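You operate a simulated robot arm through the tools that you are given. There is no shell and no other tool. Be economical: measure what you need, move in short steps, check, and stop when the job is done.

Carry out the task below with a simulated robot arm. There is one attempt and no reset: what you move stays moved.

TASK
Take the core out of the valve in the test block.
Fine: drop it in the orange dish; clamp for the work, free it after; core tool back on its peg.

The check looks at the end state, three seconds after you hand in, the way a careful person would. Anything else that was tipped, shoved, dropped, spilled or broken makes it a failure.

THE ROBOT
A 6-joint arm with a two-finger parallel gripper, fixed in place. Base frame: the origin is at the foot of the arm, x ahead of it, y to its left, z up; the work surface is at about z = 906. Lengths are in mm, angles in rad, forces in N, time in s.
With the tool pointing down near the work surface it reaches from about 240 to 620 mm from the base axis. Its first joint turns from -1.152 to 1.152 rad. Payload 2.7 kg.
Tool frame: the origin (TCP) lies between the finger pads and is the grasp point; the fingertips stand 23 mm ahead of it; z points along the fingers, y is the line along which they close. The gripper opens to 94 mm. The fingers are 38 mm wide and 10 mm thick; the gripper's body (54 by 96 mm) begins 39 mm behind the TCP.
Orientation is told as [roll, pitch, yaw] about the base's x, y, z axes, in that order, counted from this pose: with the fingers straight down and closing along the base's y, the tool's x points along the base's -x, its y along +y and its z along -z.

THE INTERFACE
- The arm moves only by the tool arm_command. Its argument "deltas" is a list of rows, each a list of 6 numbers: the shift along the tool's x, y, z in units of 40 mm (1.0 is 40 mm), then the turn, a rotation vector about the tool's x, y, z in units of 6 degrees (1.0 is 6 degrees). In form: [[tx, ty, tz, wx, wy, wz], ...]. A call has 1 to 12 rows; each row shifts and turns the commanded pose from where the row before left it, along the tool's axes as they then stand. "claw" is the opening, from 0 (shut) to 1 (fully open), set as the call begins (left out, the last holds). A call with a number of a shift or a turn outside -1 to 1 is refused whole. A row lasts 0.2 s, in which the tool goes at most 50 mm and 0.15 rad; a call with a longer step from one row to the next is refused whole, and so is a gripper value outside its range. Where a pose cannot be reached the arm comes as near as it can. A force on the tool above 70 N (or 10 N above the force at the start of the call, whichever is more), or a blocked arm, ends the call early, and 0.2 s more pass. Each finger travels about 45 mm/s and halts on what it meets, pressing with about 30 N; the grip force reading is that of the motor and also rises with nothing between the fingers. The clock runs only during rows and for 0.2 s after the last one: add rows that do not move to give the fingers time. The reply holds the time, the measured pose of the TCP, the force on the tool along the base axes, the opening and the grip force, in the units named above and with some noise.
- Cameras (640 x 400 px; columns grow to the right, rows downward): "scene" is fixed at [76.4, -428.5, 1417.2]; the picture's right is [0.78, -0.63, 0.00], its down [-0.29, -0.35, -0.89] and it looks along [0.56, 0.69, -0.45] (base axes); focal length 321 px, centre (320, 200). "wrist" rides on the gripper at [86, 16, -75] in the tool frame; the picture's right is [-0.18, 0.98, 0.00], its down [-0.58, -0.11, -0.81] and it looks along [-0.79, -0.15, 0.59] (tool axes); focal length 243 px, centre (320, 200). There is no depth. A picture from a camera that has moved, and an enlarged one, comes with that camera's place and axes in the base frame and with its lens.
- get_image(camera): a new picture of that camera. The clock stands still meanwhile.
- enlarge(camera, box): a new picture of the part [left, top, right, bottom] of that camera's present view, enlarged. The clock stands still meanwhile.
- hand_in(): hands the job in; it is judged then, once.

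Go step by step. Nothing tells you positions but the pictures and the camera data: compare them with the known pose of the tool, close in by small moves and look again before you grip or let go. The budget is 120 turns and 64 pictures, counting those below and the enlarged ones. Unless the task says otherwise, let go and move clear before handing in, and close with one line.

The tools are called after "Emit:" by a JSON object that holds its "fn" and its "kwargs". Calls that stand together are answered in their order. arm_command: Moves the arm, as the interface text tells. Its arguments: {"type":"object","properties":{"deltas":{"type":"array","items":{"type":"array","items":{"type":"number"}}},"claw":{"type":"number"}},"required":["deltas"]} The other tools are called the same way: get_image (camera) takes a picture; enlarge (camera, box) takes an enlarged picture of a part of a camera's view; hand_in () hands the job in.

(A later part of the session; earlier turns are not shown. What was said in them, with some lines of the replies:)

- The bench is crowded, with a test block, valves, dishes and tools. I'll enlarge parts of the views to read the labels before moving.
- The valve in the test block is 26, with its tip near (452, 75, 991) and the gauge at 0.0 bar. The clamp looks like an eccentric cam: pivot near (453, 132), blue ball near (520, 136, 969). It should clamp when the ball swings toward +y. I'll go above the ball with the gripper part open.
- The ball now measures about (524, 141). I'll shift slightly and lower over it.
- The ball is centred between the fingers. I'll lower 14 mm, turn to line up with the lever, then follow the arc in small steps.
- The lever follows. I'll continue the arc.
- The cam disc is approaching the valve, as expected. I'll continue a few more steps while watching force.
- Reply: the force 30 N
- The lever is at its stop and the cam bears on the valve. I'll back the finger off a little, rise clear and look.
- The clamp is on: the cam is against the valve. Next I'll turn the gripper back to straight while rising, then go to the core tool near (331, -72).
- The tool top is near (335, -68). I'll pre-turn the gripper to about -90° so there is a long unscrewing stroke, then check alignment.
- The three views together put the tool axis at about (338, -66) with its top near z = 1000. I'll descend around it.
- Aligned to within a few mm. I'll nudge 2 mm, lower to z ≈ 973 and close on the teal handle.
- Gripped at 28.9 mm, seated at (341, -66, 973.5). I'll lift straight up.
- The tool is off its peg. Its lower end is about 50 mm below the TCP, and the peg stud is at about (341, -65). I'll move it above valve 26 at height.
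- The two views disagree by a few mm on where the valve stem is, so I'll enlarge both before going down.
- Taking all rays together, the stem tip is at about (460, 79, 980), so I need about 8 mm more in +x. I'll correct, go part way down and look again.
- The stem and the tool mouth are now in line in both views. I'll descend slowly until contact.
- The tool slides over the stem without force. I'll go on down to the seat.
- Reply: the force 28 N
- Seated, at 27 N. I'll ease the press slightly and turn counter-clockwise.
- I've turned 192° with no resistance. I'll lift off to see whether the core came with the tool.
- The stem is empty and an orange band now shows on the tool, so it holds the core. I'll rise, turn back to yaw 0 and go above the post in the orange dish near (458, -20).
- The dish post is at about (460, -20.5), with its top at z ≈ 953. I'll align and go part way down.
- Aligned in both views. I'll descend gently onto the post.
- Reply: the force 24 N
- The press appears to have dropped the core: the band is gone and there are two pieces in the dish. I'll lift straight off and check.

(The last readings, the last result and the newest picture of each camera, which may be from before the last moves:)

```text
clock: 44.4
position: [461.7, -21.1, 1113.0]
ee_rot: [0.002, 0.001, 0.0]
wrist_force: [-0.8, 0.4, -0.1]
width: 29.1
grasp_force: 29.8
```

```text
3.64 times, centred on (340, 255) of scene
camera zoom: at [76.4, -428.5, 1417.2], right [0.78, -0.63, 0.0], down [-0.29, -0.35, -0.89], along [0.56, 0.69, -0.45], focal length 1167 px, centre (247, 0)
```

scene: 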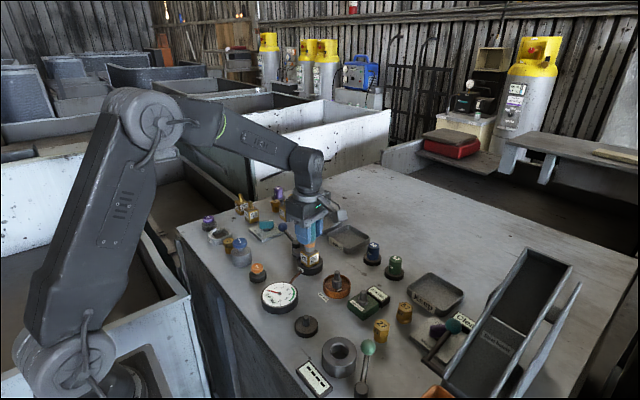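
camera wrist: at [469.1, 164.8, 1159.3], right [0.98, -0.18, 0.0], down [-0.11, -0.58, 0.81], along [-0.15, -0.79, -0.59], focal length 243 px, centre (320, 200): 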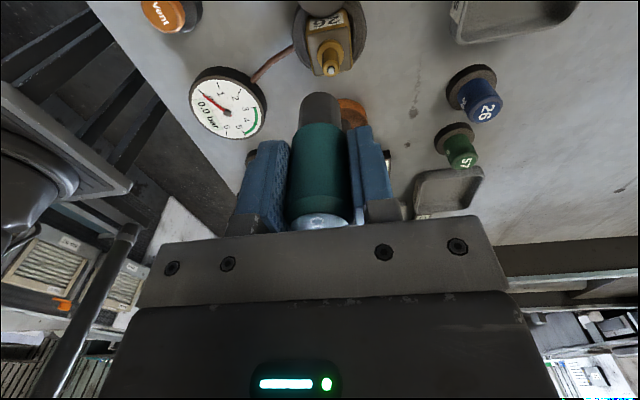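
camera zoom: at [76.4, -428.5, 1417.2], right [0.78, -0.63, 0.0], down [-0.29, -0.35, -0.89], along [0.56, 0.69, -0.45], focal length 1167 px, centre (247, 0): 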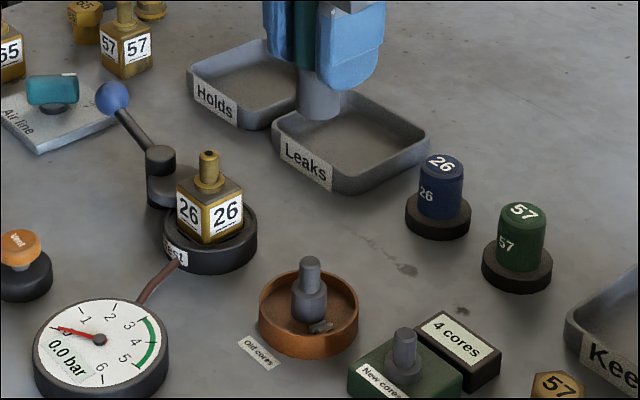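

The core is in the dish with the old one. Now I'll carry the tool back above its peg near (341, -65).

Emit:
{"fn": "arm_command", "kwargs": {"deltas": [[0.755, -0.275, 0, 0, 0, 0], [0.755, -0.275, 0, 0, 0, 0], [0.755, -0.275, 0, 0, 0, 0], [0.755, -0.275, 0, 0, 0, 0], [0, 0, 0.5, 0, 0, 0], [0, 0, 0.6, 0, 0, 0], [0, 0, 0, 0, 0, 0]]}}

Emit:
{"fn": "enlarge", "kwargs": {"camera": "wrist", "box": [240, 0, 400, 240]}}

Emit:
{"fn": "enlarge", "kwargs": {"camera": "scene", "box": [260, 250, 360, 350]}}

```text
clock: 46.0
position: [340.9, -65.8, 1071.1]
ee_rot: [0.002, 0.0, 0.001]
wrist_force: [0.0, 0.2, -1.3]
width: 28.6
grasp_force: 30.0
```

```text
1.67 times, centred on (320, 120) of wrist
camera zoom: at [255.5, -50.5, 1142.7], right [0.18, 0.98, 0.0], down [0.58, -0.11, 0.81], along [0.79, -0.15, -0.59], focal length 404 px, centre (320, 333)
```

zoom: 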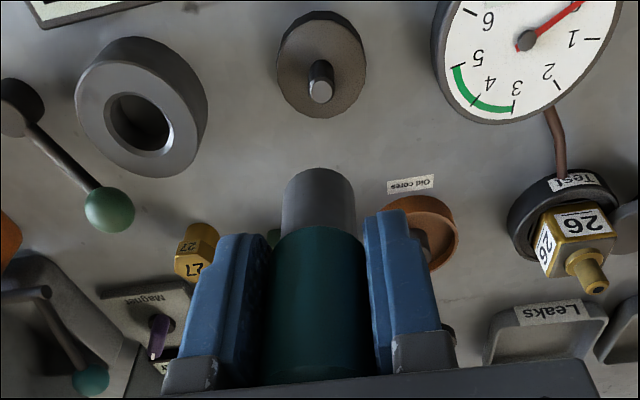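

```text
4.00 times, centred on (310, 300) of scene
camera zoom: at [76.4, -428.5, 1417.2], right [0.78, -0.63, 0.0], down [-0.29, -0.35, -0.89], along [0.56, 0.69, -0.45], focal length 1284 px, centre (360, -200)
```

zoom: 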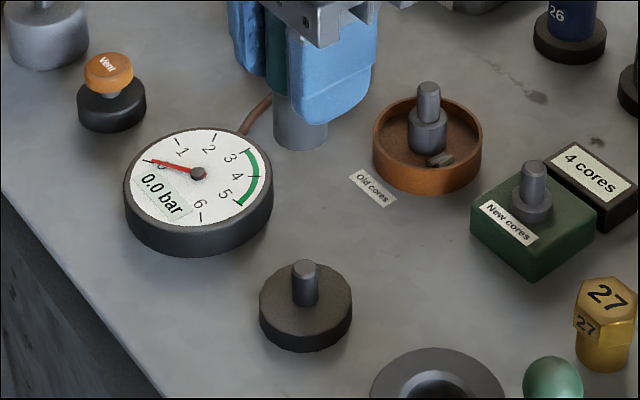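

Aligned with the peg in both views. I'll lower it.

Emit:
{"fn": "arm_command", "kwargs": {"deltas": [[0, 0, 0.6, 0, 0, 0], [0, 0, 0.5, 0, 0, 0], [0, 0, 0.5, 0, 0, 0], [0, 0, 0.4, 0, 0, 0], [0, 0, 0.15, 0, 0, 0], [0, 0, 0.1, 0, 0, 0], [0, 0, 0, 0, 0, 0]]}}

Emit:
{"fn": "enlarge", "kwargs": {"camera": "scene", "box": [260, 250, 360, 350]}}

```text
clock: 47.6
position: [341.0, -63.7, 978.3]
ee_rot: [0.002, -0.001, -0.001]
wrist_force: [0.2, 0.2, -1.1]
width: 28.7
grasp_force: 30.3
```

```text
4.00 times, centred on (310, 300) of scene
camera zoom: at [76.4, -428.5, 1417.2], right [0.78, -0.63, 0.0], down [-0.29, -0.35, -0.89], along [0.56, 0.69, -0.45], focal length 1284 px, centre (360, -200)
```

zoom: 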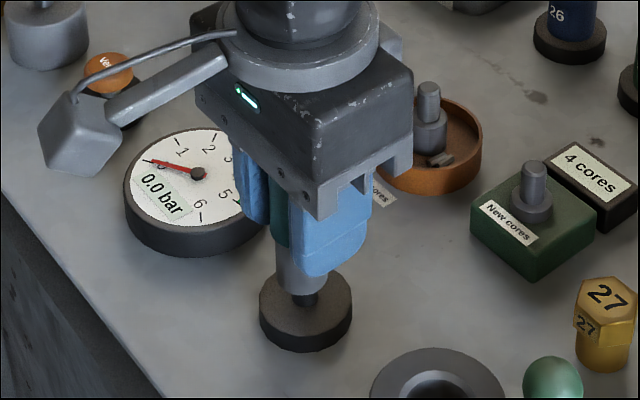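

It is partly on, with peg still visible below. I'll keep lowering until contact.

Emit:
{"fn": "arm_command", "kwargs": {"deltas": [[0, 0, 0.1, 0, 0, 0], [0, 0, 0.08, 0, 0, 0], [0, 0, 0.06, 0, 0, 0], [0, 0, 0.06, 0, 0, 0], [0, 0, 0, 0, 0, 0]]}}

Emit:
{"fn": "enlarge", "kwargs": {"camera": "scene", "box": [260, 250, 360, 350]}}

```text
clock: 48.8
position: [340.3, -63.6, 966.0]
ee_rot: [0.002, -0.004, 0.0]
wrist_force: [-0.7, 0.9, -0.5]
width: 28.6
grasp_force: 29.8
```

```text
4.00 times, centred on (310, 300) of scene
camera zoom: at [76.4, -428.5, 1417.2], right [0.78, -0.63, 0.0], down [-0.29, -0.35, -0.89], along [0.56, 0.69, -0.45], focal length 1284 px, centre (360, -200)
```

zoom: 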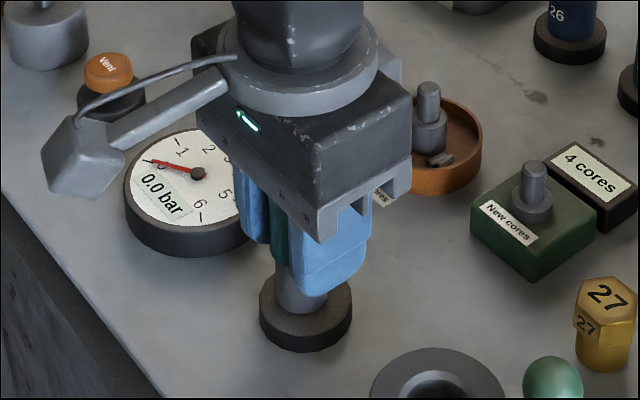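

Emit:
{"fn": "arm_command", "kwargs": {"deltas": [[0, 0, 0.05, 0, 0, 0], [0, 0, 0.05, 0, 0, 0], [0, 0, 0, 0, 0, 0]]}}

```text
clock: 49.6
position: [339.7, -64.4, 964.0]
ee_rot: [0.001, -0.004, 0.001]
wrist_force: [-5.9, 1.9, 24.7]
width: 29.1
grasp_force: 29.8
```

Contact: it is seated. I'll open, rise straight up and check.

Emit:
{"fn": "arm_command", "kwargs": {"deltas": [[0, 0, -0.03, 0, 0, 0], [0, 0, 0, 0, 0, 0], [0, 0, 0, 0, 0, 0], [0, 0, 0, 0, 0, 0]], "claw": 0.55}}

Emit:
{"fn": "arm_command", "kwargs": {"deltas": [[0, 0, -0.4, 0, 0, 0], [0, 0, -0.8, 0, 0, 0], [0, 0, -1, 0, 0, 0], [0, 0, -1, 0, 0, 0], [0, 0, -1, 0, 0, 0], [0, 0, 0, 0, 0, 0]]}}

Emit:
{"fn": "enlarge", "kwargs": {"camera": "scene", "box": [230, 210, 390, 350]}}

```text
clock: 50.6
position: [340.0, -64.0, 964.4]
ee_rot: [0.0, -0.002, 0.0]
wrist_force: [-0.4, -0.1, -0.3]
width: 51.6
grasp_force: 0.1
```

```text
clock: 52.0
position: [337.1, -65.6, 1130.8]
ee_rot: [0.0, 0.0, 0.001]
wrist_force: [-0.2, -0.3, -0.2]
width: 51.6
grasp_force: 0.0
```

```text
2.86 times, centred on (310, 280) of scene
camera zoom: at [76.4, -428.5, 1417.2], right [0.78, -0.63, 0.0], down [-0.29, -0.35, -0.89], along [0.56, 0.69, -0.45], focal length 917 px, centre (349, -29)
```

zoom: 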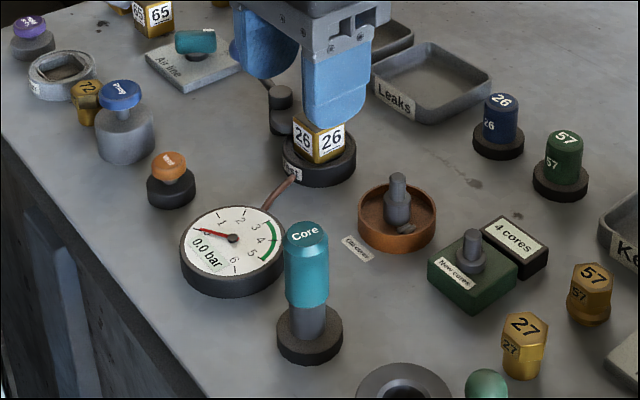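

The core tool is upright on its peg. Now I'll free the clamp: back above the blue ball at the pose I left it with, turned 96°.

Emit:
{"fn": "arm_command", "kwargs": {"deltas": [[-0.38, 0.835, 0, 0, 0, 0], [-0.38, 0.835, 0, 0, 0, 0], [-0.38, 0.835, 0, 0, 0, 0], [-0.38, 0.835, 0, 0, 0, 0], [-0.38, 0.835, 0, 0, 0, 0], [-0.38, 0.835, 0, 0, 0, 0], [-0.38, 0.835, 0, 0, 0, 0], [-0.38, 0.835, 0, 0, 0, 0], [0, 0, 0, 0, 0, -1], [0, 0, 0, 0, 0, -1], [0, 0, 0, 0, 0, -1], [0, 0, 0, 0, 0, -1]], "claw": 0.45}}

Emit:
{"fn": "arm_command", "kwargs": {"deltas": [[0, 0, 0, 0, 0, -1], [0, 0, 0, 0, 0, -1], [0, 0, 0, 0, 0, -1], [0, 0, 0, 0, 0, -1], [0, 0, 0, 0, 0, -1], [0, 0, 0, 0, 0, -1], [0, 0, 0, 0, 0, -1], [0, 0, 0, 0, 0, -1], [0, 0, 0, 0, 0, -1], [0, 0, 0, 0, 0, -1], [0, 0, 0, 0, 0, -1], [0, 0, 0, 0, 0, -1]]}}

Emit:
{"fn": "arm_command", "kwargs": {"deltas": [[0, 0, 0.8, 0, 0, 0], [0, 0, 0.8, 0, 0, 0], [0, 0, 0.4, 0, 0, 0], [0, 0, 0, 0, 0, 0]]}}

Emit:
{"fn": "get_image", "kwargs": {"camera": "wrist"}}

```text
clock: 54.6
position: [460.4, 203.1, 1132.6]
ee_rot: [-0.001, -0.003, 0.42]
wrist_force: [-0.1, -0.4, 0.2]
width: 42.2
grasp_force: 0.1
```

```text
clock: 57.2
position: [460.8, 202.8, 1132.8]
ee_rot: [-0.002, -0.002, 1.678]
wrist_force: [-0.3, -0.1, 0.6]
width: 42.3
grasp_force: 0.0
```

```text
clock: 58.2
position: [461.4, 203.4, 1051.2]
ee_rot: [-0.001, -0.002, 1.675]
wrist_force: [-0.7, -0.8, -0.7]
width: 42.3
grasp_force: 0.1
```

```text
15 pictures are left
camera wrist: at [455.1, 114.8, 1125.3], right [-1.0, 0.08, 0.0], down [0.05, 0.59, 0.81], along [0.07, 0.8, -0.59], focal length 243 px, centre (320, 200)
```

wrist: 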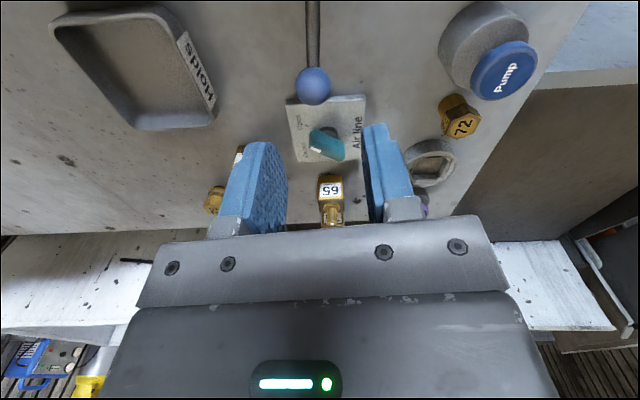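

The ball is between the fingers, about 5 mm to the left. I'll shift, lower over it and check.

Emit:
{"fn": "arm_command", "kwargs": {"deltas": [[0, -0.11, 0.7, 0, 0, 0], [0, 0, 0.7, 0, 0, 0], [0, 0, 0.5, 0, 0, 0], [0, 0, 0, 0, 0, 0]]}}

Emit:
{"fn": "get_image", "kwargs": {"camera": "wrist"}}

```text
clock: 59.2
position: [467.6, 204.3, 974.9]
ee_rot: [-0.002, -0.003, 1.675]
wrist_force: [-0.4, -0.5, 0.4]
width: 42.4
grasp_force: 0.0
```

```text
14 pictures are left
camera wrist: at [461.3, 115.8, 1049.7], right [-1.0, 0.08, 0.0], down [0.05, 0.59, 0.81], along [0.07, 0.8, -0.59], focal length 243 px, centre (320, 200)
```

wrist: 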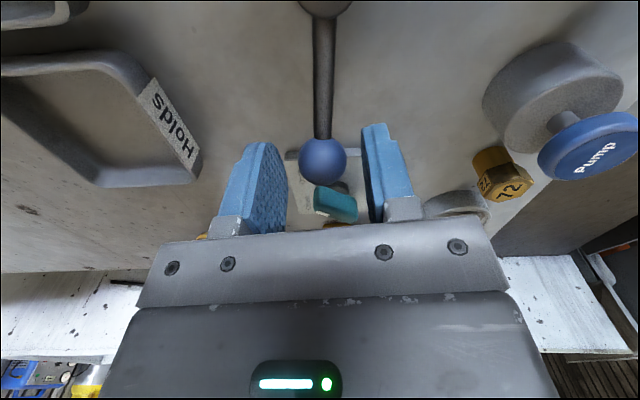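

Centred and in line with the lever. I'll swing it back along the arc.

Emit:
{"fn": "arm_command", "kwargs": {"deltas": [[0.009, -0.175, 0, 0, 0, 1], [0.009, -0.175, 0, 0, 0, 1], [0.009, -0.175, 0, 0, 0, 1], [0.009, -0.175, 0, 0, 0, 1], [0.009, -0.175, 0, 0, 0, 1], [0.009, -0.175, 0, 0, 0, 1], [0.009, -0.175, 0, 0, 0, 1], [0.009, -0.175, 0, 0, 0, 1]]}}

Emit:
{"fn": "get_image", "kwargs": {"camera": "wrist"}}

```text
clock: 61.0
position: [517.8, 186.5, 975.8]
ee_rot: [0.001, 0.0, 0.833]
wrist_force: [-0.3, 0.6, 0.3]
width: 42.3
grasp_force: 0.2
```

```text
13 pictures are left
camera wrist: at [449.9, 133.0, 1049.5], right [-0.61, 0.8, 0.0], down [0.47, 0.36, 0.81], along [0.64, 0.49, -0.59], focal length 243 px, centre (320, 200)
```

wrist: 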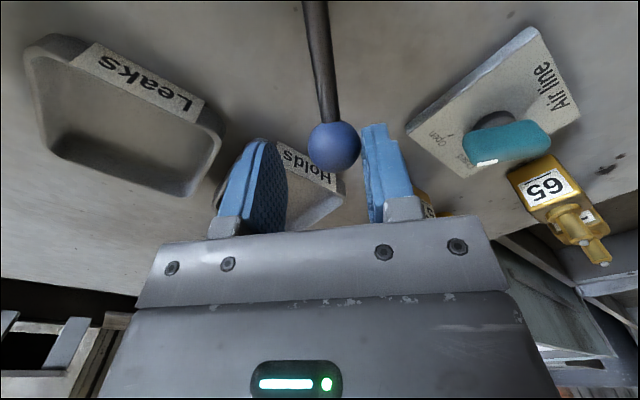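

Emit:
{"fn": "arm_command", "kwargs": {"deltas": [[0.1, -0.175, 0, 0, 0, 1], [0.009, -0.175, 0, 0, 0, 1], [0.009, -0.175, 0, 0, 0, 1], [0.009, -0.175, 0, 0, 0, 1], [0.009, -0.175, 0, 0, 0, 1], [0.009, -0.175, 0, 0, 0, 1], [0.009, -0.175, 0, 0, 0, 1], [0, 0, 0, 0, 0, 0]]}}

Emit:
{"fn": "get_image", "kwargs": {"camera": "wrist"}}

```text
clock: 62.8
position: [538.2, 139.9, 976.6]
ee_rot: [0.0, -0.001, 0.104]
wrist_force: [0.1, 0.5, 0.9]
width: 42.2
grasp_force: 0.1
```

```text
12 pictures are left
camera wrist: at [450.6, 147.2, 1049.8], right [0.08, 1.0, 0.0], down [0.59, -0.05, 0.81], along [0.8, -0.07, -0.59], focal length 243 px, centre (320, 200)
```

wrist: 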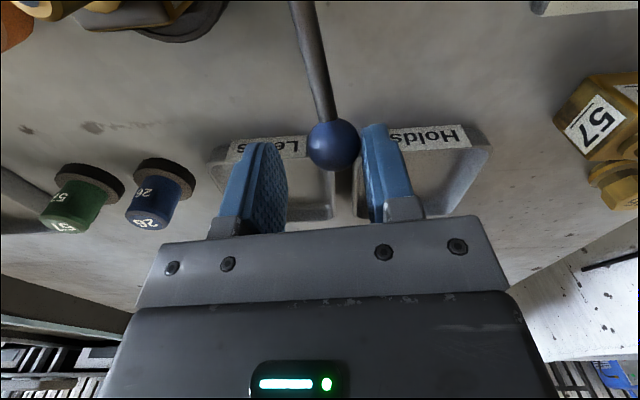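

Emit:
{"fn": "arm_command", "kwargs": {"deltas": [[0.05, -0.14, 0, 0, 0, 0.5], [0, 0, 0, 0, 0, 0]]}}

Emit:
{"fn": "arm_command", "kwargs": {"deltas": [[0, 0.15, 0, 0, 0, 0], [0, 0, -0.6, 0, 0, 0], [0, 0, -1, 0, 0, 0], [0, 0, -1, 0, 0, 0], [0, 0, -1, 0, 0, 0], [0, 0, -1, 0, 0, 0], [0, 0, 0, 0, 0, 0]]}}

Emit:
{"fn": "enlarge", "kwargs": {"camera": "scene", "box": [250, 190, 360, 300]}}

Emit:
{"fn": "get_image", "kwargs": {"camera": "wrist"}}

```text
clock: 63.4
position: [535.5, 135.8, 977.1]
ee_rot: [0.002, 0.0, 0.053]
wrist_force: [1.2, 0.4, 0.0]
width: 42.6
grasp_force: 0.5
```

```text
clock: 65.0
position: [532.6, 138.9, 1161.0]
ee_rot: [0.002, 0.0, 0.052]
wrist_force: [0.7, 0.0, 0.2]
width: 42.4
grasp_force: 0.1
```

```text
3.64 times, centred on (305, 245) of scene
camera zoom: at [76.4, -428.5, 1417.2], right [0.78, -0.63, 0.0], down [-0.29, -0.35, -0.89], along [0.56, 0.69, -0.45], focal length 1167 px, centre (374, 36)
```

zoom: 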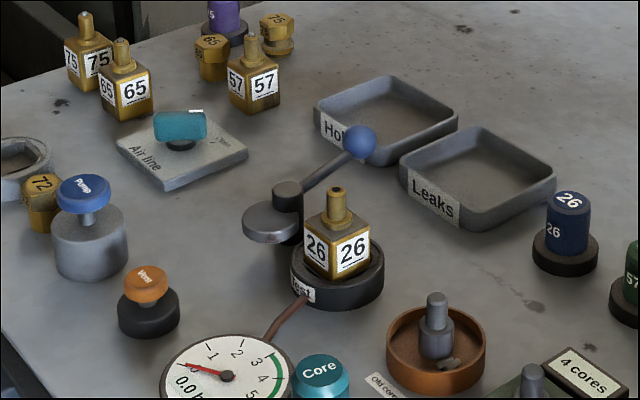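

```text
10 pictures are left
camera wrist: at [447.4, 150.2, 1234.5], right [0.13, 0.99, 0.0], down [0.59, -0.08, 0.81], along [0.8, -0.11, -0.59], focal length 243 px, centre (320, 200)
```

wrist: 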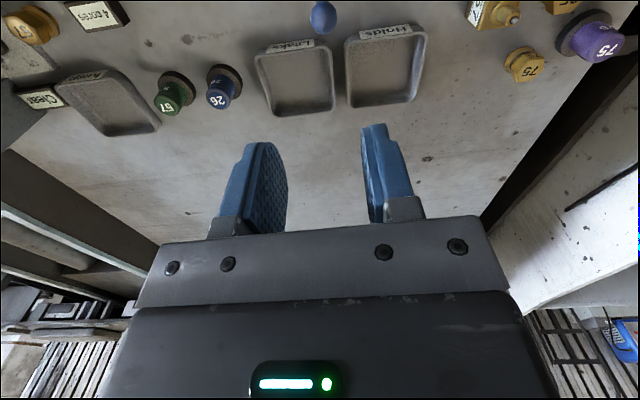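

The clamp is released and back near where it began. One last check of the dish and the whole bench.

Emit:
{"fn": "enlarge", "kwargs": {"camera": "scene", "box": [310, 260, 360, 310]}}

Emit:
{"fn": "get_image", "kwargs": {"camera": "scene"}}

```text
8.00 times, centred on (335, 285) of scene
camera zoom: at [76.4, -428.5, 1417.2], right [0.78, -0.63, 0.0], down [-0.29, -0.35, -0.89], along [0.56, 0.69, -0.45], focal length 2568 px, centre (200, -480)
```

zoom: 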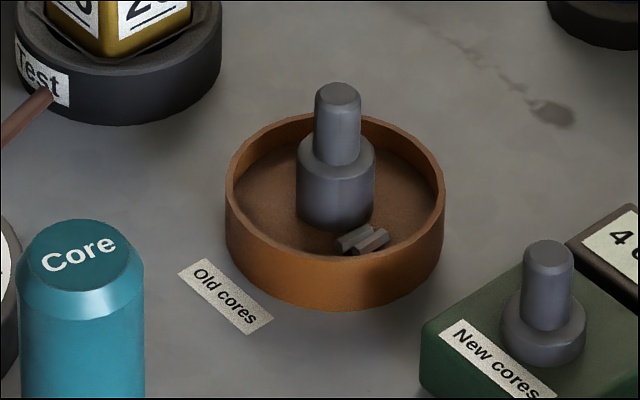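

```text
8 pictures are left
```

scene: 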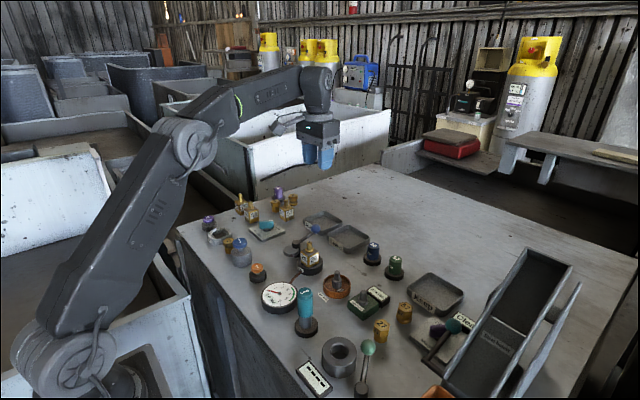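

Two cores now lie in the orange dish, the tool is on its peg, the clamp is free and nothing else looks moved. I'm handing in.

Emit:
{"fn": "hand_in", "kwargs": {}}

```text
The job is handed in.
```

The core from valve 26 is in the orange "Old cores" dish, the core tool is back on its peg, and the clamp is free.
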